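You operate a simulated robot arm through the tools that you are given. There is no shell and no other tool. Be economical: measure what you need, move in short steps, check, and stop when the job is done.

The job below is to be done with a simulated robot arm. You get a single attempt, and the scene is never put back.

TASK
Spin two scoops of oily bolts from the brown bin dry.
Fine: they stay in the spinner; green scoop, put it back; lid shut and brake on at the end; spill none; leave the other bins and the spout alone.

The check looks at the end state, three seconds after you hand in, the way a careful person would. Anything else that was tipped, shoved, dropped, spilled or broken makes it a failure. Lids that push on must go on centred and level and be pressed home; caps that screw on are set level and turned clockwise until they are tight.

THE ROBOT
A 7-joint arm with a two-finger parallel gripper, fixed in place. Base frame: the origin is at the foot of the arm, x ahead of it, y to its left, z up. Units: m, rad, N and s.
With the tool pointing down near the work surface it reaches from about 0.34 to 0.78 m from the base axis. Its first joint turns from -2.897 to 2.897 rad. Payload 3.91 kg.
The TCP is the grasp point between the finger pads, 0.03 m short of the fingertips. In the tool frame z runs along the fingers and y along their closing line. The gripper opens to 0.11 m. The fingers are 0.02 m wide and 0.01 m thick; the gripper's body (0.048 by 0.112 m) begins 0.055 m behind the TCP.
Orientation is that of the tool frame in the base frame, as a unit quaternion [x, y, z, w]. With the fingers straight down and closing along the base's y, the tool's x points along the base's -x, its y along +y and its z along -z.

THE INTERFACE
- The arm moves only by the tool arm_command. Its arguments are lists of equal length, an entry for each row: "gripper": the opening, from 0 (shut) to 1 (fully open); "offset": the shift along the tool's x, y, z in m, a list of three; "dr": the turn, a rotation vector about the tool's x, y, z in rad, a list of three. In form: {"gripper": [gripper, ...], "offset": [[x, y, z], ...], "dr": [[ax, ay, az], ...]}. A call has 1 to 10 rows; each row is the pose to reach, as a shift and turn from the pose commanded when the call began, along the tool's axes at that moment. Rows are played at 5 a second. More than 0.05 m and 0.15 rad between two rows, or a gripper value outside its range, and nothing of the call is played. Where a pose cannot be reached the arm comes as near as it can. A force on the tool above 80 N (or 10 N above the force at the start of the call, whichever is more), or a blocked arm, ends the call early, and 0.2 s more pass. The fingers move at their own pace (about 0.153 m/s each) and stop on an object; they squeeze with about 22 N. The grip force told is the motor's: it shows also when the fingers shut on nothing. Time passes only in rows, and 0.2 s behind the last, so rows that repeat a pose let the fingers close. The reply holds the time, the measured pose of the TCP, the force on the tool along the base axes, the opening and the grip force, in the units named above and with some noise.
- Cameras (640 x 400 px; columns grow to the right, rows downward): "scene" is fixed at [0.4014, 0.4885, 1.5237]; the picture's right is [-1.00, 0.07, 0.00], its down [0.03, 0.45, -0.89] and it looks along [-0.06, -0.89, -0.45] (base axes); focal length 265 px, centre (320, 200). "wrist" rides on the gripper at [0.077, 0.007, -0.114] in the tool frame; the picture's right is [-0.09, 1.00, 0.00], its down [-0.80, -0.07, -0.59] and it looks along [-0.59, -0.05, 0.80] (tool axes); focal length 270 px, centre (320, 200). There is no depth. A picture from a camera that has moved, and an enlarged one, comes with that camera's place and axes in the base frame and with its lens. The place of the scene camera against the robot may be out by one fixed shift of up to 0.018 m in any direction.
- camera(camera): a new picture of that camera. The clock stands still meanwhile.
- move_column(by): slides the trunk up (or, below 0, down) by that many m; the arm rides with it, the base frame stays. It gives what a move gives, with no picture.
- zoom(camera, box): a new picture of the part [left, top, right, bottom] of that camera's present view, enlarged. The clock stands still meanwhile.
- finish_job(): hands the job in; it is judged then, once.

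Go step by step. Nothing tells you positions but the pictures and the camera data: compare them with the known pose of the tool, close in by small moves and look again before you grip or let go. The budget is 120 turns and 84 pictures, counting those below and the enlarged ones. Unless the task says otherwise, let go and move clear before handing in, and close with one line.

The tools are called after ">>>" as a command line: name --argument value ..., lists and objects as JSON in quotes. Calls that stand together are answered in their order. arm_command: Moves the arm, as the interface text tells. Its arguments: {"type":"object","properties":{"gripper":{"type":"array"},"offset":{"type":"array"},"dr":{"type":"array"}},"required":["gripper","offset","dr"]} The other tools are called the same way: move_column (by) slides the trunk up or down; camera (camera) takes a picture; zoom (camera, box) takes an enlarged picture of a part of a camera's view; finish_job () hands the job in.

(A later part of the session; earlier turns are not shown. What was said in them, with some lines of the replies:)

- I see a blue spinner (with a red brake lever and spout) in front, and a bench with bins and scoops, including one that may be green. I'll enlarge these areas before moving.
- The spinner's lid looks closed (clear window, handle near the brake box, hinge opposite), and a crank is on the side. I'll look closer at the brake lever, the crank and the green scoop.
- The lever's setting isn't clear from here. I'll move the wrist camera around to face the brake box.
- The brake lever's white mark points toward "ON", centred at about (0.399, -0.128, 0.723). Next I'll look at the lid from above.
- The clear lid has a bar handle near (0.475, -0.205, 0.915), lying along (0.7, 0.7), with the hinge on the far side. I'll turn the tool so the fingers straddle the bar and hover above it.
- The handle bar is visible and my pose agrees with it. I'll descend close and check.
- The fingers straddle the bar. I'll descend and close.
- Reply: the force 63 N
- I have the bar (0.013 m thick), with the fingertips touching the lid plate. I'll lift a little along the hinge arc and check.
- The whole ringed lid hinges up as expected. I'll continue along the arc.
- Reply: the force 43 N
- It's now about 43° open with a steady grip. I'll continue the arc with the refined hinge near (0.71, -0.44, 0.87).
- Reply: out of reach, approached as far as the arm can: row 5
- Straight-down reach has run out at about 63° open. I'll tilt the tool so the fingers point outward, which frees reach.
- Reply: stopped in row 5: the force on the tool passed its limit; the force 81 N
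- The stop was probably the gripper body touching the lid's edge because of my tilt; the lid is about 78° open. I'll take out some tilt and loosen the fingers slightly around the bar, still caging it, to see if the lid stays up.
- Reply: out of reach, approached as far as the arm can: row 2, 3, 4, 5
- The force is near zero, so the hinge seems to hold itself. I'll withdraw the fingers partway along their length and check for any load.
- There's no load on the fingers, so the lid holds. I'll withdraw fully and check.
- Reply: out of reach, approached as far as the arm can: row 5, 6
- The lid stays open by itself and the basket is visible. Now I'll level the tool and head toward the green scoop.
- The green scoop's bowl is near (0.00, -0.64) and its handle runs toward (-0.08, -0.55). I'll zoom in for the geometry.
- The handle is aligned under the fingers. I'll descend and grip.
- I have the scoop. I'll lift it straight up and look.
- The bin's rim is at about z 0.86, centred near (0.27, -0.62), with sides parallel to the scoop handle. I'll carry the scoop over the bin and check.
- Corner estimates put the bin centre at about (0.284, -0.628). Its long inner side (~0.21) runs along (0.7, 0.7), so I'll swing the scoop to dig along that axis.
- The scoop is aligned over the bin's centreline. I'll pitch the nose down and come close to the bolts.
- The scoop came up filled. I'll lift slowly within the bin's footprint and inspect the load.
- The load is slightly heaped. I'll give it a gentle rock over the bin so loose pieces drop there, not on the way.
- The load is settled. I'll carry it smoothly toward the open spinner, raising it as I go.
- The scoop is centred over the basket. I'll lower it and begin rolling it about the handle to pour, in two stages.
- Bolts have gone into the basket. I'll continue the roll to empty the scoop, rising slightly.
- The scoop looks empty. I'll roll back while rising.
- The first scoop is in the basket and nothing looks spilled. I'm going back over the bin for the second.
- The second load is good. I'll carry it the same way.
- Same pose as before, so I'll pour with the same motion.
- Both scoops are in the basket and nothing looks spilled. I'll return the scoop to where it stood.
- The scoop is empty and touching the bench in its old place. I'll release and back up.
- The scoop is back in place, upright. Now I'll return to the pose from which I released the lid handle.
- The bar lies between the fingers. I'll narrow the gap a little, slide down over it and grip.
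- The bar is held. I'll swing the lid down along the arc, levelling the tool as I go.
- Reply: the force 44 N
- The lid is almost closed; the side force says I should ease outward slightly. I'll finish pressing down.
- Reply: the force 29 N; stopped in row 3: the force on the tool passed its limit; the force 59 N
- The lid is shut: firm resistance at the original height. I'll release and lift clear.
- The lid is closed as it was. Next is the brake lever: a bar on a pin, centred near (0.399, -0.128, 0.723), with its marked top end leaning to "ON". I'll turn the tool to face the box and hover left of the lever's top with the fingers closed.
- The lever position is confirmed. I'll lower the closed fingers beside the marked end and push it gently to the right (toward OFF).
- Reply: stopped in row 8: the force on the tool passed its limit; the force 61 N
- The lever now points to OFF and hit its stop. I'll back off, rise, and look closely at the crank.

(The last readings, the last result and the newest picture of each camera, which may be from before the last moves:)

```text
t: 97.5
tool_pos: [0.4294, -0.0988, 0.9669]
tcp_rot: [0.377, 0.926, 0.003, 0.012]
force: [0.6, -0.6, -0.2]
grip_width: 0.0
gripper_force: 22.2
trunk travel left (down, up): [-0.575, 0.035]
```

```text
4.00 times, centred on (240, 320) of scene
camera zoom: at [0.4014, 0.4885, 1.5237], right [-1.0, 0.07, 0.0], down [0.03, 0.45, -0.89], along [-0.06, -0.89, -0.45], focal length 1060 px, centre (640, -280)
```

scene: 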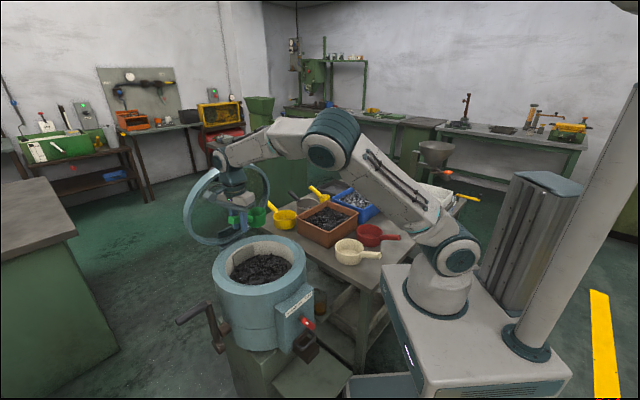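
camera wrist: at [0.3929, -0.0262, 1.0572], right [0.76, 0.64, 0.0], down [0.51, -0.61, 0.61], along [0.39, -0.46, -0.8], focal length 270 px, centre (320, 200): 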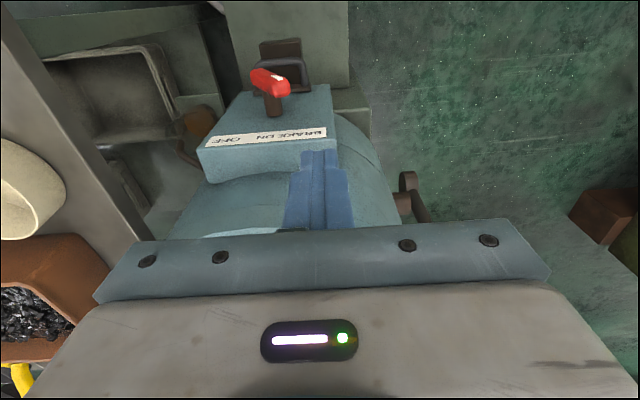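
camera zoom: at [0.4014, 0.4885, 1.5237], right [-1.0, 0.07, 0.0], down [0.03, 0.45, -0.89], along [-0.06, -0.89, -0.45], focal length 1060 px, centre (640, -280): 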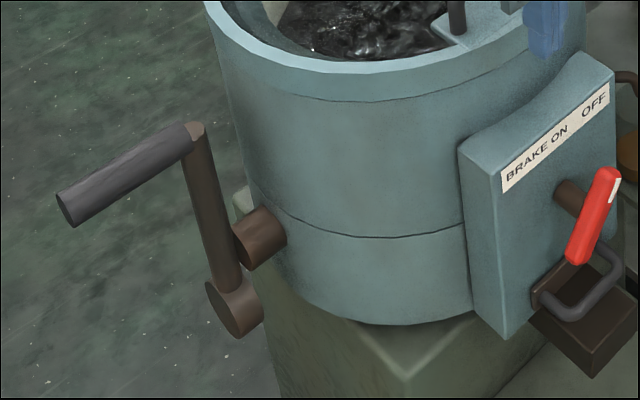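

I'll bring the wrist camera over the crank to understand its axis.

>>> arm_command --gripper '[0, 0, 0, 0, 0]' --offset '[[-0.0174, 0.0366, 0.0], [-0.0348, 0.0732, 0.01], [-0.0522, 0.1098, 0.02], [-0.0696, 0.1464, 0.03], [-0.087, 0.183, 0.04]]' --dr '[[0, 0, 0], [0, 0, 0], [0, 0, 0], [0, 0, 0], [0, 0, 0]]'

>>> camera --camera "wrist"

```text
t: 98.7
tool_pos: [0.6231, -0.0282, 0.9305]
tcp_rot: [0.377, 0.926, 0.003, 0.013]
force: [0.9, 0.2, -0.4]
grip_width: 0.0001
gripper_force: 22.1
trunk travel left (down, up): [-0.575, 0.035]
```

```text
18 pictures are left
camera wrist: at [0.5701, 0.032, 1.0422], right [0.76, 0.65, 0.02], down [0.51, -0.61, 0.61], along [0.41, -0.45, -0.79], focal length 270 px, centre (320, 200)
```

wrist: 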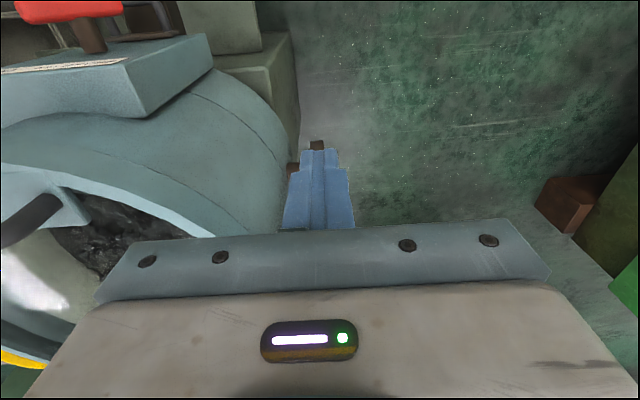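

>>> arm_command --gripper '[0.8, 0.8, 0.8, 0.8]' --offset '[[0.04, 0.01, 0], [0.08, 0.02, 0], [0.12, 0.03, 0], [0.15, 0.03, 0]]' --dr '[[0, -0.1, 0], [0, -0.2, 0], [0, -0.3, 0], [0, -0.4, 0]]'

>>> camera --camera "wrist"

```text
t: 99.7
tool_pos: [0.5327, 0.101, 0.9284]
tcp_rot: [0.37, 0.905, -0.072, 0.198]
force: [0.4, 0.3, 0.2]
grip_width: 0.0879
gripper_force: 0.0
trunk travel left (down, up): [-0.575, 0.035]
```

```text
17 pictures are left
camera wrist: at [0.454, 0.1871, 0.9997], right [0.75, 0.66, 0.05], down [0.29, -0.4, 0.87], along [0.59, -0.64, -0.49], focal length 270 px, centre (320, 200)
```

wrist: 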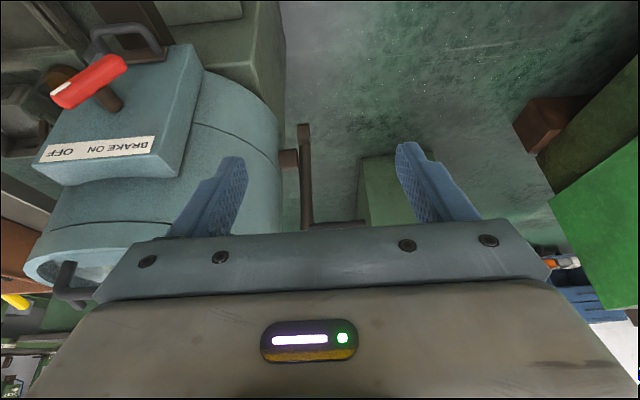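

>>> zoom --camera "wrist" --box '[250, 100, 400, 240]'

```text
2.86 times, centred on (325, 170) of wrist
camera zoom: at [0.454, 0.1871, 0.9997], right [0.75, 0.66, 0.05], down [0.29, -0.4, 0.87], along [0.59, -0.64, -0.49], focal length 772 px, centre (306, 286)
```

zoom: 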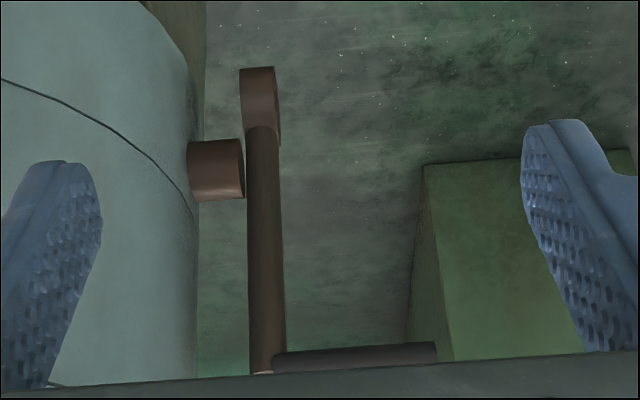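

The crank's shaft is at about z 0.65 with the handle straight above at z ≈ 0.806, along u from (0.73, -0.16) to (0.81, -0.08). I'll level the tool, turn it so the fingers straddle the handle, and hover over it.

>>> arm_command --gripper '[0.5, 0.5, 0.5]' --offset '[[0, 0, -0.01], [0, 0, -0.02], [0, 0, -0.03]]' --dr '[[0, 0.135, 0], [0, 0.27, 0], [0, 0.4, 0]]'

>>> arm_command --gripper '[0.5, 0.5, 0.5, 0.5, 0.5, 0.5, 0.5, 0.5, 0.5, 0.5]' --offset '[[-0.0326, 0.0011, 0], [-0.0652, 0.0022, 0], [-0.0978, 0.0033, 0], [-0.1304, 0.0044, 0], [-0.163, 0.0055, 0], [-0.1956, 0.0066, 0], [-0.2282, 0.0077, 0], [-0.2608, 0.0088, 0], [-0.2934, 0.0099, 0], [-0.326, 0.011, 0]]' --dr '[[0, 0, 0.149], [0, 0, 0.298], [0, 0, 0.447], [0, 0, 0.596], [0, 0, 0.745], [0, 0, 0.894], [0, 0, 1.043], [0, 0, 1.192], [0, 0, 1.341], [0, 0, 1.49]]'

>>> camera --camera "wrist"

```text
t: 100.5
tool_pos: [0.5251, 0.107, 0.9558]
tcp_rot: [0.377, 0.926, 0.003, 0.011]
force: [0.2, 0.4, -0.8]
grip_width: 0.055
gripper_force: 0.0
trunk travel left (down, up): [-0.575, 0.035]
```

```text
t: 102.7
tool_pos: [0.7656, -0.1155, 0.9635]
tcp_rot: [0.906, 0.422, 0.012, 0.007]
force: [0.4, -0.1, -0.1]
grip_width: 0.0551
gripper_force: 0.1
trunk travel left (down, up): [-0.575, 0.035]
```

```text
15 pictures are left
camera wrist: at [0.8189, -0.0603, 1.0776], right [0.71, -0.71, 0.02], down [-0.58, -0.57, 0.58], along [-0.4, -0.42, -0.81], focal length 270 px, centre (320, 200)
```

wrist: 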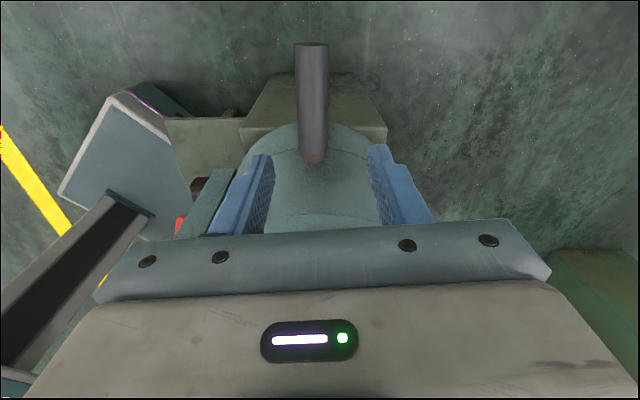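

The fingers are well lined up over the handle. I'll descend and grip.

>>> arm_command --gripper '[0.5, 0.5, 0.5, 0.5, 0, 0, 0]' --offset '[[0.005, -0.002, 0.045], [0.005, -0.003, 0.09], [0.005, -0.004, 0.135], [0.005, -0.004, 0.16], [0.005, -0.004, 0.16], [0.005, -0.004, 0.16], [0.005, -0.004, 0.16]]' --dr '[[0, 0, 0.04], [0, 0, 0.08], [0, 0, 0.08], [0, 0, 0.08], [0, 0, 0.08], [0, 0, 0.08], [0, 0, 0.08]]'

>>> camera --camera "wrist"

```text
t: 104.3
tool_pos: [0.7699, -0.1065, 0.8031]
tcp_rot: [0.921, 0.389, 0.01, 0.006]
force: [-11.1, 8.4, -6.7]
grip_width: 0.0299
gripper_force: 45.1
trunk travel left (down, up): [-0.575, 0.035]
```

```text
14 pictures are left
camera wrist: at [0.8272, -0.0555, 0.918], right [0.65, -0.76, 0.02], down [-0.62, -0.52, 0.58], along [-0.43, -0.39, -0.81], focal length 270 px, centre (320, 200)
```

wrist: 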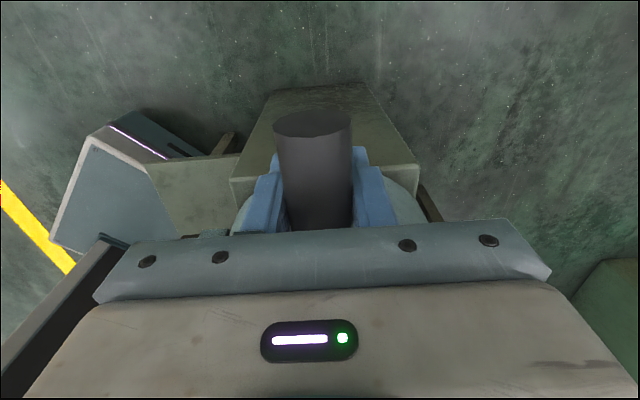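

The handle is held. I'll pull it gently toward me along a small arc to see how it turns.

>>> arm_command --gripper '[0, 0, 0, 0]' --offset '[[0, -0.011, 0.0005], [0, -0.0225, 0.0016], [0, -0.0446, 0.0065], [0, -0.0659, 0.0146]]' --dr '[[0, 0, 0], [0, 0, 0], [0, 0, 0], [0, 0, 0]]'

```text
t: 105.3
tool_pos: [0.7249, -0.0604, 0.7894]
tcp_rot: [0.921, 0.388, 0.012, 0.008]
force: [5.3, 2.7, 3.7]
grip_width: 0.0295
gripper_force: 45.4
trunk travel left (down, up): [-0.575, 0.035]
```

>>> arm_command --gripper '[0, 0]' --offset '[[0, -0.0198, 0.011], [0, -0.0377, 0.0247]]' --dr '[[0, 0, 0], [0, 0, 0]]'

```text
t: 105.9
tool_pos: [0.6961, -0.0344, 0.7657]
tcp_rot: [0.922, 0.388, 0.01, 0.007]
force: [4.1, 5.6, 3.4]
grip_width: 0.0298
gripper_force: 44.8
trunk travel left (down, up): [-0.575, 0.035]
```

The crank turns freely with a throw of about 0.16 m. A full circle isn't reachable on the far side, so I'll start with long strokes (0–108°) and watch whether the load spins.

>>> arm_command --gripper '[0, 0, 0, 0, 0, 0, 0, 0, 0, 0]' --offset '[[0, -0.0311, 0.0353], [0, -0.0507, 0.0783], [0, -0.0569, 0.1252], [0, -0.0491, 0.1718], [0, -0.0569, 0.1252], [0, -0.0507, 0.0783], [0, -0.0311, 0.0353], [0, 0, 0], [0, 0.0406, -0.0249], [0, 0.0864, -0.0367]]' --dr '[[0, 0, 0], [0, 0, 0], [0, 0, 0], [0, 0, 0], [0, 0, 0], [0, 0, 0], [0, 0, 0], [0, 0, 0], [0, 0, 0], [0, 0, 0]]'

>>> zoom --camera "scene" --box '[160, 200, 340, 370]'

```text
t: 106.7
tool_pos: [0.6615, 0.0026, 0.6612]
tcp_rot: [0.921, 0.389, 0.014, 0.007]
force: [-33.0, 5.9, 46.8]
grip_width: 0.03
gripper_force: 45.0
trunk travel left (down, up): [-0.575, 0.035]
stopped in row 4: the force on the tool passed its limit (the readings are from after the stop); the commanded pose is now the measured one
```

```text
2.35 times, centred on (250, 285) of scene
camera zoom: at [0.4014, 0.4885, 1.5237], right [-1.0, 0.07, 0.0], down [0.03, 0.45, -0.89], along [-0.06, -0.89, -0.45], focal length 624 px, centre (485, 0)
```

zoom: 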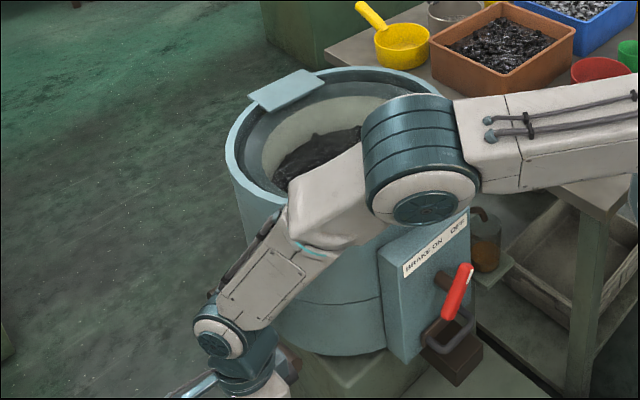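

>>> arm_command --gripper '[0, 0]' --offset '[[0, 0, 0], [0, 0, 0]]' --dr '[[0, 0, 0], [0, 0, 0]]'

```text
t: 107.3
tool_pos: [0.6632, 0.0027, 0.6588]
tcp_rot: [0.921, 0.389, 0.015, 0.009]
force: [-41.1, 7.5, 62.6]
grip_width: 0.03
gripper_force: 44.4
trunk travel left (down, up): [-0.575, 0.035]
```

>>> camera --camera "wrist"

```text
12 pictures are left
camera wrist: at [0.7176, 0.0547, 0.7763], right [0.65, -0.76, 0.03], down [-0.63, -0.52, 0.58], along [-0.42, -0.39, -0.82], focal length 270 px, centre (320, 200)
```

wrist: 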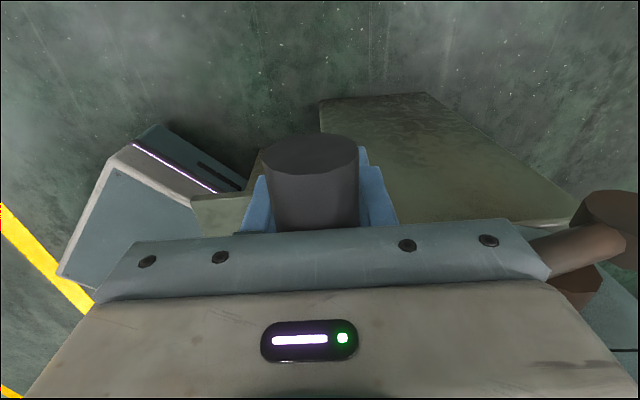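

The handle has slid up against the palm: it moved with me to about 65° and then resisted. I'll relieve the force by rising, then take a reading.

>>> arm_command --gripper '[0, 0, 0, 0]' --offset '[[0, 0, -0.01], [0, 0, -0.02], [0, 0, -0.03], [0, 0, -0.03]]' --dr '[[0, 0, 0], [0, 0, 0], [0, 0, 0], [0, 0, 0]]'

>>> zoom --camera "scene" --box '[160, 260, 320, 380]'

```text
t: 108.3
tool_pos: [0.6675, -0.0027, 0.6834]
tcp_rot: [0.921, 0.389, 0.014, 0.009]
force: [7.2, -15.2, -10.2]
grip_width: 0.0297
gripper_force: 45.2
trunk travel left (down, up): [-0.575, 0.035]
```

```text
3.33 times, centred on (240, 320) of scene
camera zoom: at [0.4014, 0.4885, 1.5237], right [-1.0, 0.07, 0.0], down [0.03, 0.45, -0.89], along [-0.06, -0.89, -0.45], focal length 884 px, centre (587, -200)
```

zoom: 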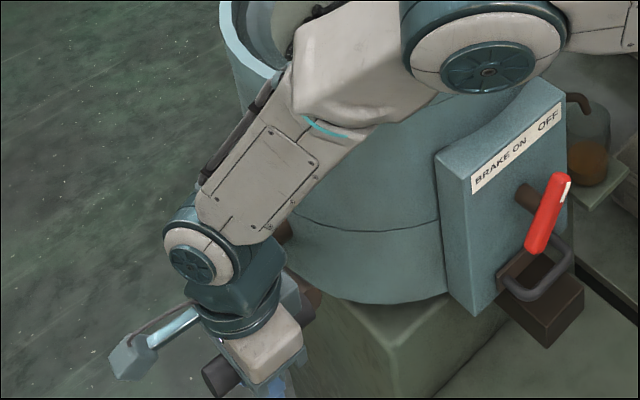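

>>> arm_command --gripper '[0.4, 0.4, 0.4, 0.4, 0, 0, 0]' --offset '[[0, 0, 0], [0, 0, 0], [0, 0, -0.012], [0, 0, -0.024], [0, 0, -0.024], [0, 0, -0.024], [0, 0, -0.024]]' --dr '[[0, 0, 0], [0, 0, 0], [0, 0, 0], [0, 0, 0], [0, 0, 0], [0, 0, 0], [0, 0, 0]]'

>>> camera --camera "wrist"

```text
t: 109.9
tool_pos: [0.6669, 0.0017, 0.7092]
tcp_rot: [0.921, 0.388, 0.013, 0.01]
force: [13.4, -12.8, -4.8]
grip_width: 0.0298
gripper_force: 45.3
trunk travel left (down, up): [-0.575, 0.035]
```

```text
10 pictures are left
camera wrist: at [0.7222, 0.0512, 0.824], right [0.65, -0.76, 0.03], down [-0.63, -0.52, 0.58], along [-0.42, -0.39, -0.82], focal length 270 px, centre (320, 200)
```

wrist: 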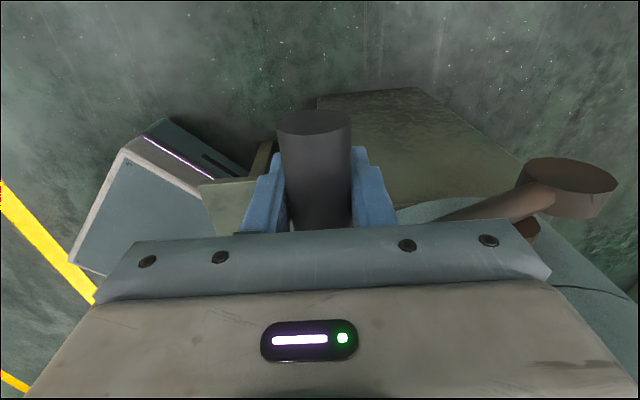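

The handle is re-seated at about 64°. I'll try a slow, small continuation to learn whether it is blocked.

>>> arm_command --gripper '[0, 0, 0, 0]' --offset '[[0, -0.0023, 0.005], [0, -0.0045, 0.0105], [0, -0.0065, 0.016], [0, -0.0084, 0.0214]]' --dr '[[0, 0, 0], [0, 0, 0], [0, 0, 0], [0, 0, 0]]'

```text
t: 110.9
tool_pos: [0.662, 0.0041, 0.6918]
tcp_rot: [0.921, 0.389, 0.016, 0.011]
force: [14.4, -23.1, 27.1]
grip_width: 0.0295
gripper_force: 45.1
trunk travel left (down, up): [-0.575, 0.035]
```

>>> arm_command --gripper '[0, 0, 0, 0, 0]' --offset '[[0, 0.006, -0.008], [0, 0.011, -0.02], [0, 0.018, -0.035], [0, 0.028, -0.05], [0, 0.028, -0.05]]' --dr '[[0, 0, 0], [0, 0, 0], [0, 0, 0], [0, 0, 0], [0, 0, 0]]'

>>> camera --camera "wrist"

```text
t: 112.1
tool_pos: [0.6758, -0.0088, 0.7385]
tcp_rot: [0.921, 0.39, 0.013, 0.007]
force: [-18.9, 8.0, 5.3]
grip_width: 0.0299
gripper_force: 44.9
trunk travel left (down, up): [-0.575, 0.035]
```

```text
9 pictures are left
camera wrist: at [0.7314, 0.0425, 0.8533], right [0.65, -0.76, 0.02], down [-0.62, -0.53, 0.58], along [-0.43, -0.39, -0.82], focal length 270 px, centre (320, 200)
```

wrist: 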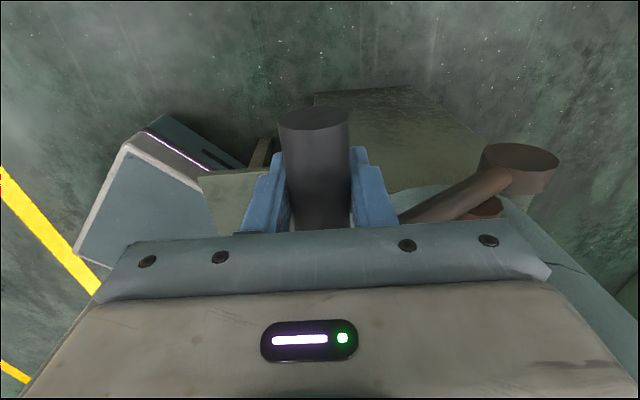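

The crank moves freely between 0° and about 70°. I'll do a smoother stroke cycle inside that range and look at the basket.

>>> arm_command --gripper '[0, 0, 0, 0, 0, 0, 0, 0, 0, 0]' --offset '[[0, 0.0189, -0.0261], [0, 0.0478, -0.0512], [0, 0.0819, -0.0685], [0, 0.1192, -0.0771], [0, 0.0819, -0.0685], [0, 0.0478, -0.0512], [0, 0.0189, -0.0261], [0, 0, 0], [0, -0.01, 0.0202], [0, -0.01, 0.0202]]' --dr '[[0, 0, 0], [0, 0, 0], [0, 0, 0], [0, 0, 0], [0, 0, 0], [0, 0, 0], [0, 0, 0], [0, 0, 0], [0, 0, 0], [0, 0, 0]]'

>>> zoom --camera "scene" --box '[190, 215, 340, 350]'

```text
t: 114.3
tool_pos: [0.6696, -0.0022, 0.7173]
tcp_rot: [0.921, 0.39, 0.012, 0.008]
force: [-0.7, 8.0, 2.6]
grip_width: 0.0296
gripper_force: 45.3
trunk travel left (down, up): [-0.575, 0.035]
```

```text
2.96 times, centred on (265, 282) of scene
camera zoom: at [0.4014, 0.4885, 1.5237], right [-1.0, 0.07, 0.0], down [0.03, 0.45, -0.89], along [-0.06, -0.89, -0.45], focal length 786 px, centre (483, -44)
```

zoom: 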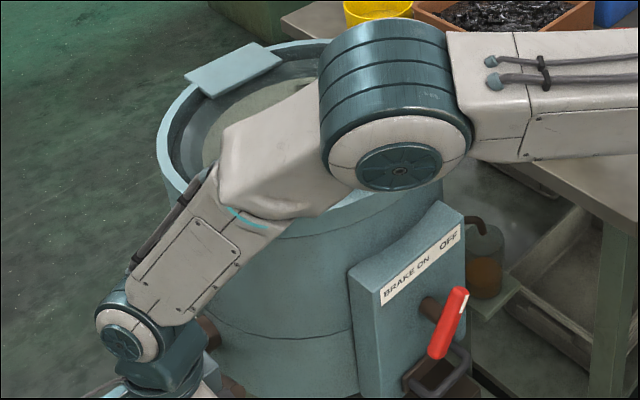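

>>> arm_command --gripper '[0, 0, 0, 0, 0, 0]' --offset '[[0, -0.003, 0.008], [0, -0.0055, 0.016], [0, -0.008, 0.025], [0, -0.0099, 0.034], [0, -0.0115, 0.044], [0, -0.0121, 0.054]]' --dr '[[0, 0, 0], [0, 0, 0], [0, 0, 0], [0, 0, 0], [0, 0, 0], [0, 0, 0]]'

>>> camera --camera "wrist"

```text
t: 115.7
tool_pos: [0.6633, 0.0041, 0.6663]
tcp_rot: [0.921, 0.389, 0.016, 0.01]
force: [-10.1, 11.2, 30.3]
grip_width: 0.0296
gripper_force: 44.7
trunk travel left (down, up): [-0.575, 0.035]
```

```text
7 pictures are left
camera wrist: at [0.7188, 0.056, 0.7811], right [0.65, -0.76, 0.03], down [-0.63, -0.52, 0.58], along [-0.42, -0.39, -0.82], focal length 270 px, centre (320, 200)
```

wrist: 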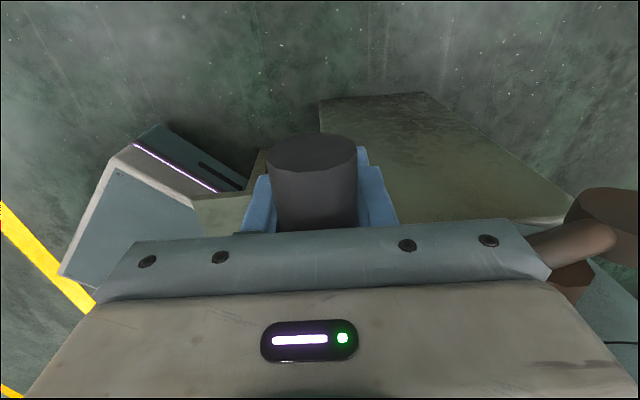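

The crank stops at about 72°, so it appears to be a back-and-forth pump handle. I'll re-seat my grip and pump full strokes.

>>> arm_command --gripper '[0.4, 0.4, 0.4, 0.4, 0, 0, 0]' --offset '[[0, 0, 0], [0, 0, 0], [0, 0.003, -0.018], [0, 0.006, -0.0334], [0, 0.006, -0.0334], [0, 0.006, -0.0334], [0, 0.006, -0.0334]]' --dr '[[0, 0, 0], [0, 0, 0], [0, 0, 0], [0, 0, 0], [0, 0, 0], [0, 0, 0], [0, 0, 0]]'

>>> arm_command --gripper '[0, 0, 0, 0, 0, 0, 0, 0, 0, 0]' --offset '[[0, 0.0173, -0.0341], [0, 0.0424, -0.063], [0, 0.0738, -0.0849], [0, 0.1095, -0.0986], [0, 0.142, -0.1032], [0, 0.1095, -0.0986], [0, 0.0738, -0.0849], [0, 0.0424, -0.063], [0, 0.0173, -0.0341], [0, 0, 0]]' --dr '[[0, 0, 0], [0, 0, 0], [0, 0, 0], [0, 0, 0], [0, 0, 0], [0, 0, 0], [0, 0, 0], [0, 0, 0], [0, 0, 0], [0, 0, 0]]'

>>> arm_command --gripper '[0, 0, 0, 0, 0, 0, 0, 0, 0, 0]' --offset '[[0, 0.0173, -0.0341], [0, 0.0424, -0.063], [0, 0.0738, -0.0849], [0, 0.1095, -0.0986], [0, 0.142, -0.1032], [0, 0.1095, -0.0986], [0, 0.0738, -0.0849], [0, 0.0424, -0.063], [0, 0.0173, -0.0341], [0, 0, 0]]' --dr '[[0, 0, 0], [0, 0, 0], [0, 0, 0], [0, 0, 0], [0, 0, 0], [0, 0, 0], [0, 0, 0], [0, 0, 0], [0, 0, 0], [0, 0, 0]]'

```text
t: 117.3
tool_pos: [0.6653, 0.0051, 0.6979]
tcp_rot: [0.921, 0.39, 0.011, 0.006]
force: [-34.7, 26.3, 7.2]
grip_width: 0.0297
gripper_force: 44.7
trunk travel left (down, up): [-0.575, 0.035]
```

```text
t: 119.5
tool_pos: [0.6645, -0.0019, 0.6937]
tcp_rot: [0.921, 0.389, 0.01, 0.007]
force: [-3.2, -12.4, -2.5]
grip_width: 0.0298
gripper_force: 45.4
trunk travel left (down, up): [-0.575, 0.035]
```

```text
t: 121.7
tool_pos: [0.6684, 0.0022, 0.6949]
tcp_rot: [0.921, 0.39, 0.012, 0.007]
force: [0.1, 11.7, 1.9]
grip_width: 0.0298
gripper_force: 44.8
trunk travel left (down, up): [-0.575, 0.035]
```

I'll test for a true stop by pushing straight down on the handle with closed fingertips.

>>> arm_command --gripper '[0.5, 0.5, 0.5, 0.5, 0.5, 0, 0, 0]' --offset '[[0, 0, 0], [0, 0, 0], [0, 0, -0.03], [0, 0, -0.06], [0, -0.004, -0.075], [0, -0.006, -0.075], [0, -0.006, -0.075], [0, -0.006, -0.075]]' --dr '[[0, 0, 0], [0, 0, 0], [0, 0, 0], [0, 0, 0], [0, 0, 0], [0, 0, 0], [0, 0, 0], [0, 0, 0]]'

>>> arm_command --gripper '[0, 0, 0, 0, 0, 0, 0, 0, 0, 0]' --offset '[[0, 0, 0.015], [0, 0, 0.03], [0, 0, 0.045], [0, 0, 0.06], [0, 0, 0.075], [0, 0, 0.09], [0, 0, 0.105], [0, 0, 0.12], [0, 0, 0.135], [0, 0, 0.135]]' --dr '[[0, 0, 0], [0, 0, 0], [0, 0, 0], [0, 0, 0], [0, 0, 0], [0, 0, 0], [0, 0, 0], [0, 0, 0], [0, 0, 0], [0, 0, 0]]'

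>>> zoom --camera "scene" --box '[160, 230, 340, 385]'

```text
t: 123.5
tool_pos: [0.6608, 0.0044, 0.7721]
tcp_rot: [0.921, 0.389, 0.013, 0.008]
force: [1.0, 0.4, -0.2]
grip_width: 0.0
gripper_force: 22.2
trunk travel left (down, up): [-0.575, 0.035]
```

```text
t: 124.3
tool_pos: [0.6661, 0.0053, 0.7459]
tcp_rot: [0.921, 0.389, 0.022, 0.01]
force: [-20.8, 6.7, 51.6]
grip_width: 0.0
gripper_force: 21.8
trunk travel left (down, up): [-0.575, 0.035]
stopped in row 3: the force on the tool passed its limit (the readings are from after the stop); the commanded pose is now the measured one
```

```text
2.58 times, centred on (250, 308) of scene
camera zoom: at [0.4014, 0.4885, 1.5237], right [-1.0, 0.07, 0.0], down [0.03, 0.45, -0.89], along [-0.06, -0.89, -0.45], focal length 684 px, centre (501, -77)
```

zoom: 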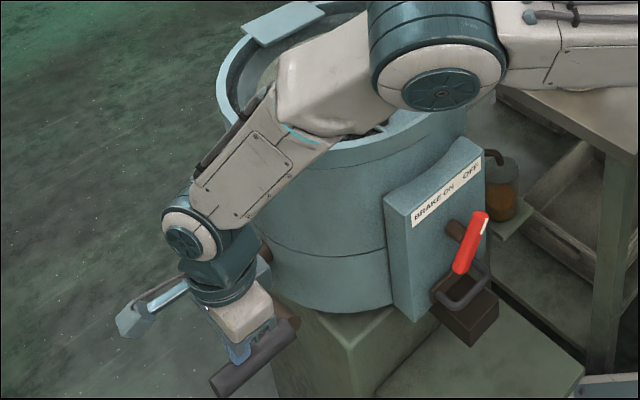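

There is a firm stop near 70°, so this is a pump-type handle. I'll re-grip it and pump a good number of full strokes.

>>> arm_command --gripper '[0, 0.45, 0.45, 0.45, 0.45, 0.45, 0, 0, 0]' --offset '[[0, 0, -0.02], [0, 0.004, -0.025], [0, 0.005, -0.025], [0, 0.005, 0], [0, 0.005, 0.025], [0, 0.005, 0.045], [0, 0.005, 0.045], [0, 0.005, 0.045], [0, 0.005, 0.045]]' --dr '[[0, 0, 0], [0, 0, 0], [0, 0, 0], [0, 0, 0], [0, 0, 0], [0, 0, 0], [0, 0, 0], [0, 0, 0], [0, 0, 0]]'

>>> arm_command --gripper '[0, 0, 0, 0, 0, 0, 0, 0, 0, 0]' --offset '[[0, 0.0173, -0.0341], [0, 0.0424, -0.063], [0, 0.0738, -0.0849], [0, 0.1095, -0.0986], [0, 0.142, -0.1032], [0, 0.1095, -0.0986], [0, 0.0738, -0.0849], [0, 0.0424, -0.063], [0, 0.0173, -0.0341], [0, 0.001, -0.003]]' --dr '[[0, 0, 0], [0, 0, 0], [0, 0, 0], [0, 0, 0], [0, 0, 0], [0, 0, 0], [0, 0, 0], [0, 0, 0], [0, 0, 0], [0, 0, 0]]'

>>> arm_command --gripper '[0, 0, 0, 0, 0, 0, 0, 0, 0, 0]' --offset '[[0, 0.0173, -0.0341], [0, 0.0424, -0.063], [0, 0.0738, -0.0849], [0, 0.1095, -0.0986], [0, 0.142, -0.1032], [0, 0.1095, -0.0986], [0, 0.0738, -0.0849], [0, 0.0424, -0.063], [0, 0.0173, -0.0341], [0, 0, 0]]' --dr '[[0, 0, 0], [0, 0, 0], [0, 0, 0], [0, 0, 0], [0, 0, 0], [0, 0, 0], [0, 0, 0], [0, 0, 0], [0, 0, 0], [0, 0, 0]]'

>>> arm_command --gripper '[0, 0, 0, 0, 0, 0, 0, 0, 0, 0]' --offset '[[0, 0.0173, -0.0341], [0, 0.0424, -0.063], [0, 0.0738, -0.0849], [0, 0.1095, -0.0986], [0, 0.142, -0.1032], [0, 0.1095, -0.0986], [0, 0.0738, -0.0849], [0, 0.0424, -0.063], [0, 0.0173, -0.0341], [0, 0, 0]]' --dr '[[0, 0, 0], [0, 0, 0], [0, 0, 0], [0, 0, 0], [0, 0, 0], [0, 0, 0], [0, 0, 0], [0, 0, 0], [0, 0, 0], [0, 0, 0]]'

>>> arm_command --gripper '[0, 0, 0, 0, 0]' --offset '[[0, 0.0173, -0.0341], [0, 0.0424, -0.063], [0, 0.0738, -0.0849], [0, 0.1095, -0.0986], [0, 0.142, -0.1032]]' --dr '[[0, 0, 0], [0, 0, 0], [0, 0, 0], [0, 0, 0], [0, 0, 0]]'

>>> zoom --camera "scene" --box '[190, 210, 340, 350]'

```text
t: 126.3
tool_pos: [0.6676, 0.0072, 0.6932]
tcp_rot: [0.92, 0.391, 0.016, 0.005]
force: [-46.0, 36.3, 11.6]
grip_width: 0.0297
gripper_force: 45.4
trunk travel left (down, up): [-0.575, 0.035]
```

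```text
t: 128.5
tool_pos: [0.6714, -0.0027, 0.6974]
tcp_rot: [0.921, 0.389, 0.017, 0.009]
force: [-6.5, -3.4, 0.8]
grip_width: 0.0296
gripper_force: 45.4
trunk travel left (down, up): [-0.575, 0.035]
```

```text
t: 130.7
tool_pos: [0.6723, 0.0017, 0.6951]
tcp_rot: [0.921, 0.39, 0.017, 0.007]
force: [-20.9, 9.2, 6.8]
grip_width: 0.0298
gripper_force: 45.0
trunk travel left (down, up): [-0.575, 0.035]
```

```text
t: 132.9
tool_pos: [0.6704, 0.0013, 0.6938]
tcp_rot: [0.921, 0.389, 0.016, 0.009]
force: [-17.0, -0.8, 3.7]
grip_width: 0.03
gripper_force: 45.3
trunk travel left (down, up): [-0.575, 0.035]
```

```text
t: 134.1
tool_pos: [0.7725, -0.0997, 0.8028]
tcp_rot: [0.921, 0.389, 0.019, 0.01]
force: [9.0, 10.0, -14.0]
grip_width: 0.0299
gripper_force: 45.2
trunk travel left (down, up): [-0.575, 0.035]
```

```text
2.86 times, centred on (265, 280) of scene
camera zoom: at [0.4014, 0.4885, 1.5237], right [-1.0, 0.07, 0.0], down [0.03, 0.45, -0.89], along [-0.06, -0.89, -0.45], focal length 758 px, centre (477, -29)
```

zoom: 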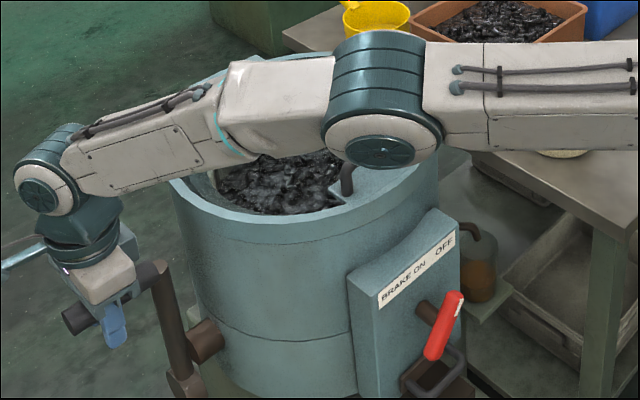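

The load looks duller and the oil in the jar seems higher. I'll pump several more strokes to be sure.

>>> arm_command --gripper '[0, 0, 0, 0, 0, 0, 0, 0, 0, 0]' --offset '[[0, -0.0325, 0.0046], [0, -0.0682, 0.0183], [0, -0.0996, 0.0402], [0, -0.1247, 0.0691], [0, -0.142, 0.1032], [0, -0.1247, 0.0691], [0, -0.0996, 0.0402], [0, -0.0682, 0.0183], [0, -0.0325, 0.0046], [0, 0, 0]]' --dr '[[0, 0, 0], [0, 0, 0], [0, 0, 0], [0, 0, 0], [0, 0, 0], [0, 0, 0], [0, 0, 0], [0, 0, 0], [0, 0, 0], [0, 0, 0]]'

>>> arm_command --gripper '[0, 0, 0, 0, 0, 0, 0, 0, 0, 0]' --offset '[[0, -0.0325, 0.0046], [0, -0.0682, 0.0183], [0, -0.0996, 0.0402], [0, -0.1247, 0.0691], [0, -0.142, 0.1032], [0, -0.1247, 0.0691], [0, -0.0996, 0.0402], [0, -0.0682, 0.0183], [0, -0.0325, 0.0046], [0, 0, 0]]' --dr '[[0, 0, 0], [0, 0, 0], [0, 0, 0], [0, 0, 0], [0, 0, 0], [0, 0, 0], [0, 0, 0], [0, 0, 0], [0, 0, 0], [0, 0, 0]]'

>>> arm_command --gripper '[0, 0, 0, 0, 0, 0, 0, 0, 0, 0]' --offset '[[0, -0.0325, 0.0046], [0, -0.0682, 0.0183], [0, -0.0996, 0.0402], [0, -0.1247, 0.0691], [0, -0.142, 0.1032], [0, -0.1247, 0.0691], [0, -0.0996, 0.0402], [0, -0.0682, 0.0183], [0, -0.0325, 0.0046], [0, 0, 0]]' --dr '[[0, 0, 0], [0, 0, 0], [0, 0, 0], [0, 0, 0], [0, 0, 0], [0, 0, 0], [0, 0, 0], [0, 0, 0], [0, 0, 0], [0, 0, 0]]'

>>> arm_command --gripper '[0, 0, 0, 0, 0, 0, 0, 0, 0, 0]' --offset '[[0, -0.0325, 0.0046], [0, -0.0682, 0.0183], [0, -0.0996, 0.0402], [0, -0.1247, 0.0691], [0, -0.142, 0.1032], [0, -0.1247, 0.0691], [0, -0.0996, 0.0402], [0, -0.0682, 0.0183], [0, -0.0325, 0.0046], [0, 0, 0]]' --dr '[[0, 0, 0], [0, 0, 0], [0, 0, 0], [0, 0, 0], [0, 0, 0], [0, 0, 0], [0, 0, 0], [0, 0, 0], [0, 0, 0], [0, 0, 0]]'

>>> arm_command --gripper '[0, 0, 0, 0, 0, 0, 0, 0, 0, 0]' --offset '[[0, -0.0325, 0.0046], [0, -0.0682, 0.0183], [0, -0.0996, 0.0402], [0, -0.1247, 0.0691], [0, -0.142, 0.1032], [0, -0.1247, 0.0691], [0, -0.0996, 0.0402], [0, -0.0682, 0.0183], [0, -0.0325, 0.0046], [0, 0, 0]]' --dr '[[0, 0, 0], [0, 0, 0], [0, 0, 0], [0, 0, 0], [0, 0, 0], [0, 0, 0], [0, 0, 0], [0, 0, 0], [0, 0, 0], [0, 0, 0]]'

```text
t: 136.3
tool_pos: [0.7718, -0.1034, 0.8026]
tcp_rot: [0.921, 0.388, 0.017, 0.009]
force: [-0.5, -1.8, -15.1]
grip_width: 0.0297
gripper_force: 45.2
trunk travel left (down, up): [-0.575, 0.035]
```

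```text
t: 138.5
tool_pos: [0.7724, -0.1005, 0.8031]
tcp_rot: [0.921, 0.389, 0.017, 0.01]
force: [-5.8, -4.6, -7.4]
grip_width: 0.0293
gripper_force: 44.9
trunk travel left (down, up): [-0.575, 0.035]
```

```text
t: 140.7
tool_pos: [0.7718, -0.1036, 0.8036]
tcp_rot: [0.922, 0.387, 0.018, 0.01]
force: [-2.2, -0.6, -9.4]
grip_width: 0.0296
gripper_force: 44.8
trunk travel left (down, up): [-0.575, 0.035]
```

```text
t: 142.9
tool_pos: [0.7706, -0.1, 0.8027]
tcp_rot: [0.921, 0.389, 0.017, 0.01]
force: [4.3, 4.2, -17.2]
grip_width: 0.0297
gripper_force: 45.7
trunk travel left (down, up): [-0.575, 0.035]
```

```text
t: 145.1
tool_pos: [0.7723, -0.1009, 0.8041]
tcp_rot: [0.921, 0.389, 0.019, 0.009]
force: [-0.5, 0.8, -2.7]
grip_width: 0.0299
gripper_force: 44.8
trunk travel left (down, up): [-0.575, 0.035]
```

Pumping is done. I'll release the handle at its upright position and go to the right side of the brake lever.

>>> arm_command --gripper '[0.3, 0.5, 0.5, 0.5, 0.5, 0.5, 0.5, 0.5, 0.5]' --offset '[[0, 0, 0], [0, 0, 0], [0, 0, -0.03], [0, 0, -0.07], [0, 0, -0.11], [0, 0, -0.15], [0, 0, -0.19], [0, 0, -0.23], [0, 0, -0.26]]' --dr '[[0, 0, 0], [0, 0, 0], [0, 0, 0], [0, 0, 0], [0, 0, 0], [0, 0, 0], [0, 0, 0], [0, 0, 0], [0, 0, 0]]'

>>> arm_command --gripper '[0, 0, 0, 0, 0, 0, 0, 0, 0, 0]' --offset '[[-0.0339, -0.025, 0], [-0.0678, -0.05, 0], [-0.1017, -0.0749, 0], [-0.1356, -0.0998, 0], [-0.1695, -0.1248, 0], [-0.2034, -0.1497, 0], [-0.2373, -0.1747, 0], [-0.2712, -0.1996, 0], [-0.3051, -0.2246, 0], [-0.339, -0.2495, 0]]' --dr '[[0, 0, -0.149], [0, 0, -0.298], [0, 0, -0.447], [0, 0, -0.596], [0, 0, -0.745], [0, 0, -0.894], [0, 0, -1.043], [0, 0, -1.192], [0, 0, -1.341], [0, 0, -1.49]]'

>>> zoom --camera "scene" --box '[170, 210, 350, 370]'

```text
t: 147.1
tool_pos: [0.7605, -0.0999, 1.0634]
tcp_rot: [0.921, 0.389, 0.018, 0.009]
force: [-0.3, -0.3, -0.2]
grip_width: 0.055
gripper_force: 0.0
trunk travel left (down, up): [-0.575, 0.035]
```

```text
t: 149.3
tool_pos: [0.345, -0.1674, 1.0468]
tcp_rot: [0.412, 0.911, 0.007, 0.02]
force: [0.7, 0.6, -0.4]
grip_width: 0.0001
gripper_force: 21.4
trunk travel left (down, up): [-0.575, 0.035]
```

```text
2.50 times, centred on (260, 290) of scene
camera zoom: at [0.4014, 0.4885, 1.5237], right [-1.0, 0.07, 0.0], down [0.03, 0.45, -0.89], along [-0.06, -0.89, -0.45], focal length 663 px, centre (470, -25)
```

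zoom: 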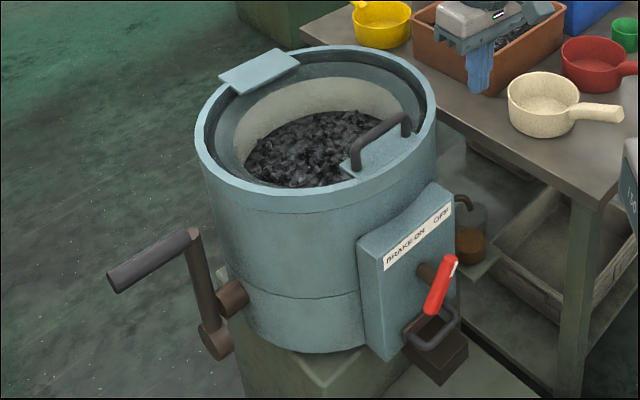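

The bolts now look matte grey instead of wet black, so they're spun dry. Now the brake: lower the closed fingers on the lever's right side and push it back left to ON.

>>> arm_command --gripper '[0, 0, 0, 0, 0, 0, 0]' --offset '[[0, 0, 0.045], [0, 0, 0.09], [0, 0, 0.135], [0, 0, 0.18], [0, 0, 0.22], [0, 0, 0.25], [0, 0, 0.271]]' --dr '[[0, 0, 0], [0, 0, 0], [0, 0, 0], [0, 0, 0], [0, 0, 0], [0, 0, 0], [0, 0, 0]]'

>>> arm_command --gripper '[0, 0, 0, 0, 0, 0, 0, 0]' --offset '[[0, 0.015, 0], [0, 0.03, 0], [0, 0.04, 0], [0, 0.05, 0], [0, 0.06, 0], [0, 0.07, 0], [0, 0.08, 0], [0, 0.085, 0]]' --dr '[[0, 0, 0], [0, 0, 0], [0, 0, 0], [0, 0, 0], [0, 0, 0], [0, 0, 0], [0, 0, 0], [0, 0, 0]]'

```text
t: 150.9
tool_pos: [0.3578, -0.1706, 0.7769]
tcp_rot: [0.413, 0.91, 0.007, 0.02]
force: [0.6, 0.0, -0.5]
grip_width: 0.0
gripper_force: 22.2
trunk travel left (down, up): [-0.575, 0.035]
```

```text
t: 151.7
tool_pos: [0.3778, -0.1511, 0.7828]
tcp_rot: [0.416, 0.909, 0.004, 0.02]
force: [-29.1, -11.7, 57.8]
grip_width: 0.0
gripper_force: 22.2
trunk travel left (down, up): [-0.575, 0.035]
stopped in row 3: the force on the tool passed its limit (the readings are from after the stop); the commanded pose is now the measured one
```

The fingertips rode onto the lever's end; it leans further than I assumed. I'll back off, go 4 cm lower beside it and push again.

>>> arm_command --gripper '[0, 0, 0, 0, 0]' --offset '[[0, -0.004, -0.006], [0, -0.02, -0.006], [0, -0.04, 0], [0, -0.04, 0.025], [0, -0.04, 0.043]]' --dr '[[0, 0, 0], [0, 0, 0], [0, 0, 0], [0, 0, 0], [0, 0, 0]]'

>>> arm_command --gripper '[0, 0, 0, 0, 0, 0, 0, 0, 0]' --offset '[[0, 0.015, 0], [0, 0.025, 0], [0, 0.035, 0], [0, 0.043, 0], [0, 0.051, 0], [0, 0.059, 0], [0, 0.067, -0.004], [0, 0.075, -0.01], [0, 0.08, -0.015]]' --dr '[[0, 0, 0], [0, 0, 0], [0, 0, 0], [0, 0, 0], [0, 0, 0], [0, 0, 0], [0, 0, 0], [0, 0, 0], [0, 0, 0]]'

```text
t: 152.9
tool_pos: [0.354, -0.1747, 0.7398]
tcp_rot: [0.415, 0.909, 0.005, 0.025]
force: [-4.1, 2.2, 60.0]
grip_width: 0.0002
gripper_force: 22.3
trunk travel left (down, up): [-0.575, 0.035]
```

```text
t: 153.3
tool_pos: [0.3559, -0.1748, 0.7399]
tcp_rot: [0.426, 0.905, -0.001, 0.022]
force: [-29.4, -0.3, 55.5]
grip_width: 0.0
gripper_force: 21.9
trunk travel left (down, up): [-0.575, 0.035]
stopped in row 1: the force on the tool passed its limit (the readings are from after the stop); the commanded pose is now the measured one
```

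>>> arm_command --gripper '[0, 0, 0, 0]' --offset '[[0, -0.005, -0.015], [0, -0.01, -0.05], [0, -0.01, -0.09], [0.03, -0.01, -0.13]]' --dr '[[0, 0, 0], [0, 0, 0], [0, 0, 0], [0, 0, 0]]'

>>> zoom --camera "wrist" --box '[220, 40, 460, 200]'

```text
t: 154.3
tool_pos: [0.3295, -0.1562, 0.8647]
tcp_rot: [0.422, 0.906, 0.0, 0.02]
force: [0.6, 0.6, -0.2]
grip_width: 0.0
gripper_force: 21.8
trunk travel left (down, up): [-0.575, 0.035]
```

```text
2.50 times, centred on (340, 120) of wrist
camera zoom: at [0.2816, -0.0904, 0.9752], right [0.82, 0.57, 0.02], down [0.44, -0.65, 0.62], along [0.37, -0.5, -0.78], focal length 676 px, centre (270, 400)
```

zoom: 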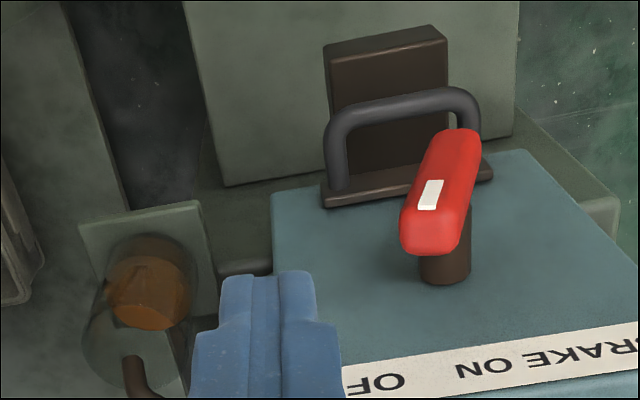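

From the front view the lever leans about 19° right, marked end at about (0.389, -0.138, 0.759). This time I'll straddle that end with open fingers from above and move left, so one finger carries it.

>>> arm_command --gripper '[0.6, 0.6, 0.6, 0.6, 0.6, 0.6]' --offset '[[0, 0, -0.03], [-0.012, 0.028, -0.03], [-0.0242, 0.0568, -0.02], [-0.0242, 0.0568, 0.02], [-0.0242, 0.0568, 0.06], [-0.0242, 0.0568, 0.06]]' --dr '[[0, 0, -0.03], [0, 0, -0.06], [0, 0, -0.087], [0, 0, -0.087], [0, 0, -0.087], [0, 0, -0.087]]'

>>> zoom --camera "scene" --box '[260, 260, 350, 360]'

```text
t: 155.7
tool_pos: [0.3886, -0.1364, 0.8041]
tcp_rot: [0.382, 0.924, 0.0, 0.021]
force: [0.3, -0.8, 0.3]
grip_width: 0.066
gripper_force: 0.0
trunk travel left (down, up): [-0.575, 0.035]
```

```text
4.00 times, centred on (305, 310) of scene
camera zoom: at [0.4014, 0.4885, 1.5237], right [-1.0, 0.07, 0.0], down [0.03, 0.45, -0.89], along [-0.06, -0.89, -0.45], focal length 1060 px, centre (380, -240)
```

zoom: 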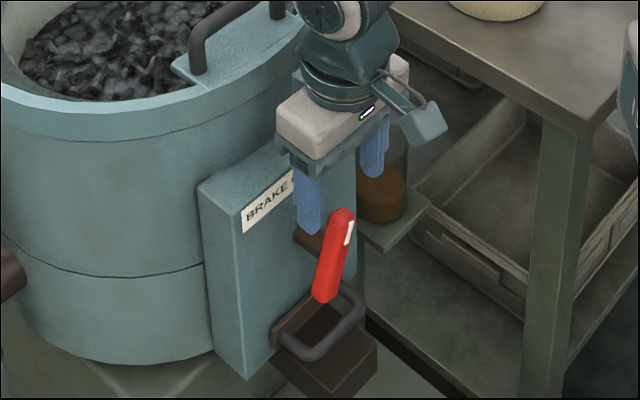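

The fingers straddle the lever end. I'll lower 3.5 cm and sweep left until it stops.

>>> arm_command --gripper '[0.6, 0.6, 0.6, 0.6, 0.6, 0.6, 0.6, 0.6, 0.6, 0.6]' --offset '[[0, 0, 0.02], [0, 0, 0.035], [0, 0.012, 0.035], [0, 0.022, 0.035], [0, 0.032, 0.035], [0, 0.042, 0.035], [0, 0.05, 0.035], [0, 0.057, 0.035], [0, 0.064, 0.035], [0, 0.07, 0.035]]' --dr '[[0, 0, 0], [0, 0, 0], [0, 0, 0], [0, 0, 0], [0, 0, 0], [0, 0, 0], [0, 0, 0], [0, 0, 0], [0, 0, 0], [0, 0, 0]]'

```text
t: 157.9
tool_pos: [0.4348, -0.0943, 0.7748]
tcp_rot: [0.384, 0.923, -0.002, 0.018]
force: [-31.0, -32.1, 11.5]
grip_width: 0.0951
gripper_force: 22.4
trunk travel left (down, up): [-0.575, 0.035]
```

The lever swung most of the way, but the finger gave way at its grip force. I'll close the fingers and push the last bit rigidly from the right.

>>> arm_command --gripper '[0.6, 0.6, 0, 0, 0, 0, 0, 0]' --offset '[[0, -0.012, -0.03], [0, -0.012, -0.065], [0, -0.03, -0.065], [0, -0.055, -0.065], [0, -0.082, -0.065], [0, -0.082, -0.04], [0, -0.082, -0.015], [0, -0.082, 0.002]]' --dr '[[0, 0, 0], [0, 0, 0], [0, 0, 0], [0, 0, 0], [0, 0, 0], [0, 0, 0], [0, 0, 0], [0, 0, 0]]'

>>> arm_command --gripper '[0, 0, 0, 0, 0, 0, 0]' --offset '[[0, 0.01, 0], [0, 0.02, 0], [0, 0.028, 0], [0, 0.036, 0], [0, 0.044, 0], [0, 0.05, 0], [0, 0.056, 0]]' --dr '[[0, 0, 0], [0, 0, 0], [0, 0, 0], [0, 0, 0], [0, 0, 0], [0, 0, 0], [0, 0, 0]]'

```text
t: 159.7
tool_pos: [0.3832, -0.1486, 0.7688]
tcp_rot: [0.382, 0.924, -0.001, 0.02]
force: [-0.2, -0.3, 0.3]
grip_width: 0.0
gripper_force: 22.1
trunk travel left (down, up): [-0.575, 0.035]
```

```text
t: 160.8
tool_pos: [0.3947, -0.1357, 0.7708]
tcp_rot: [0.39, 0.921, -0.011, 0.012]
force: [-28.7, -41.8, 10.4]
grip_width: 0.0001
gripper_force: 21.4
trunk travel left (down, up): [-0.575, 0.035]
stopped in row 5: the force on the tool passed its limit (the readings are from after the stop); the commanded pose is now the measured one
```

Firm stop reached. I'll back off, rise clear and check the lever.

>>> arm_command --gripper '[0, 0, 0, 0, 0, 0, 0, 0]' --offset '[[0, -0.015, 0], [0, -0.03, -0.01], [0, -0.03, -0.05], [0, -0.03, -0.09], [0, -0.03, -0.13], [0, -0.03, -0.17], [0.02, -0.03, -0.21], [0.03, -0.03, -0.25]]' --dr '[[0, 0, 0], [0, 0, 0], [0, 0, 0], [0, 0, 0], [0, 0, 0], [0, 0, 0], [0, 0, 0], [0, 0, 0]]'

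>>> zoom --camera "scene" --box '[200, 210, 350, 370]'

```text
t: 162.6
tool_pos: [0.3517, -0.1199, 1.0184]
tcp_rot: [0.386, 0.922, -0.007, 0.013]
force: [-1.1, 0.3, -0.4]
grip_width: 0.0
gripper_force: 22.2
trunk travel left (down, up): [-0.575, 0.035]
```

```text
2.50 times, centred on (275, 290) of scene
camera zoom: at [0.4014, 0.4885, 1.5237], right [-1.0, 0.07, 0.0], down [0.03, 0.45, -0.89], along [-0.06, -0.89, -0.45], focal length 663 px, centre (432, -25)
```

zoom: 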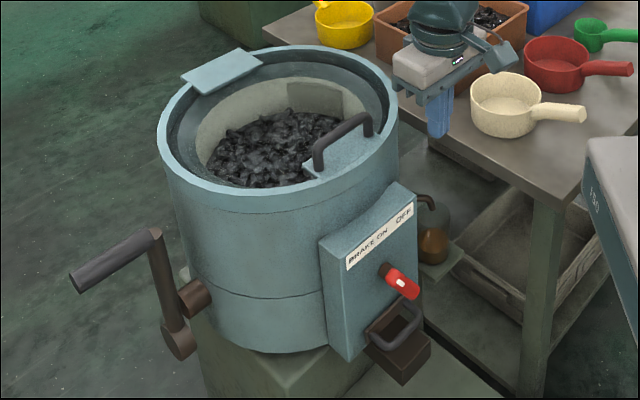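

The lever matches its original ON position, the basket has turned, the lid is shut and the load is matte. One last overall look.

>>> camera --camera "scene"

```text
0 pictures are left
```

scene: 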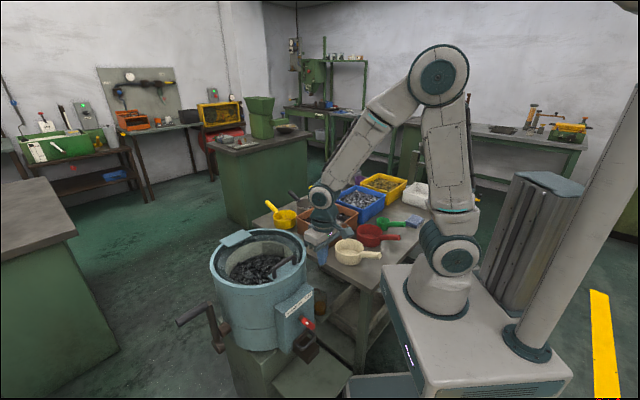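

Everything is in place and the arm is clear, so I'm handing in.

>>> finish_job

```text
The job is handed in.
```

I put two green scoops of oily bolts from the brown bin in the spinner and spun them until they looked dry. They are still in it with the lid shut and the brake back ON, the green scoop is back in its place, and I saw no spills.
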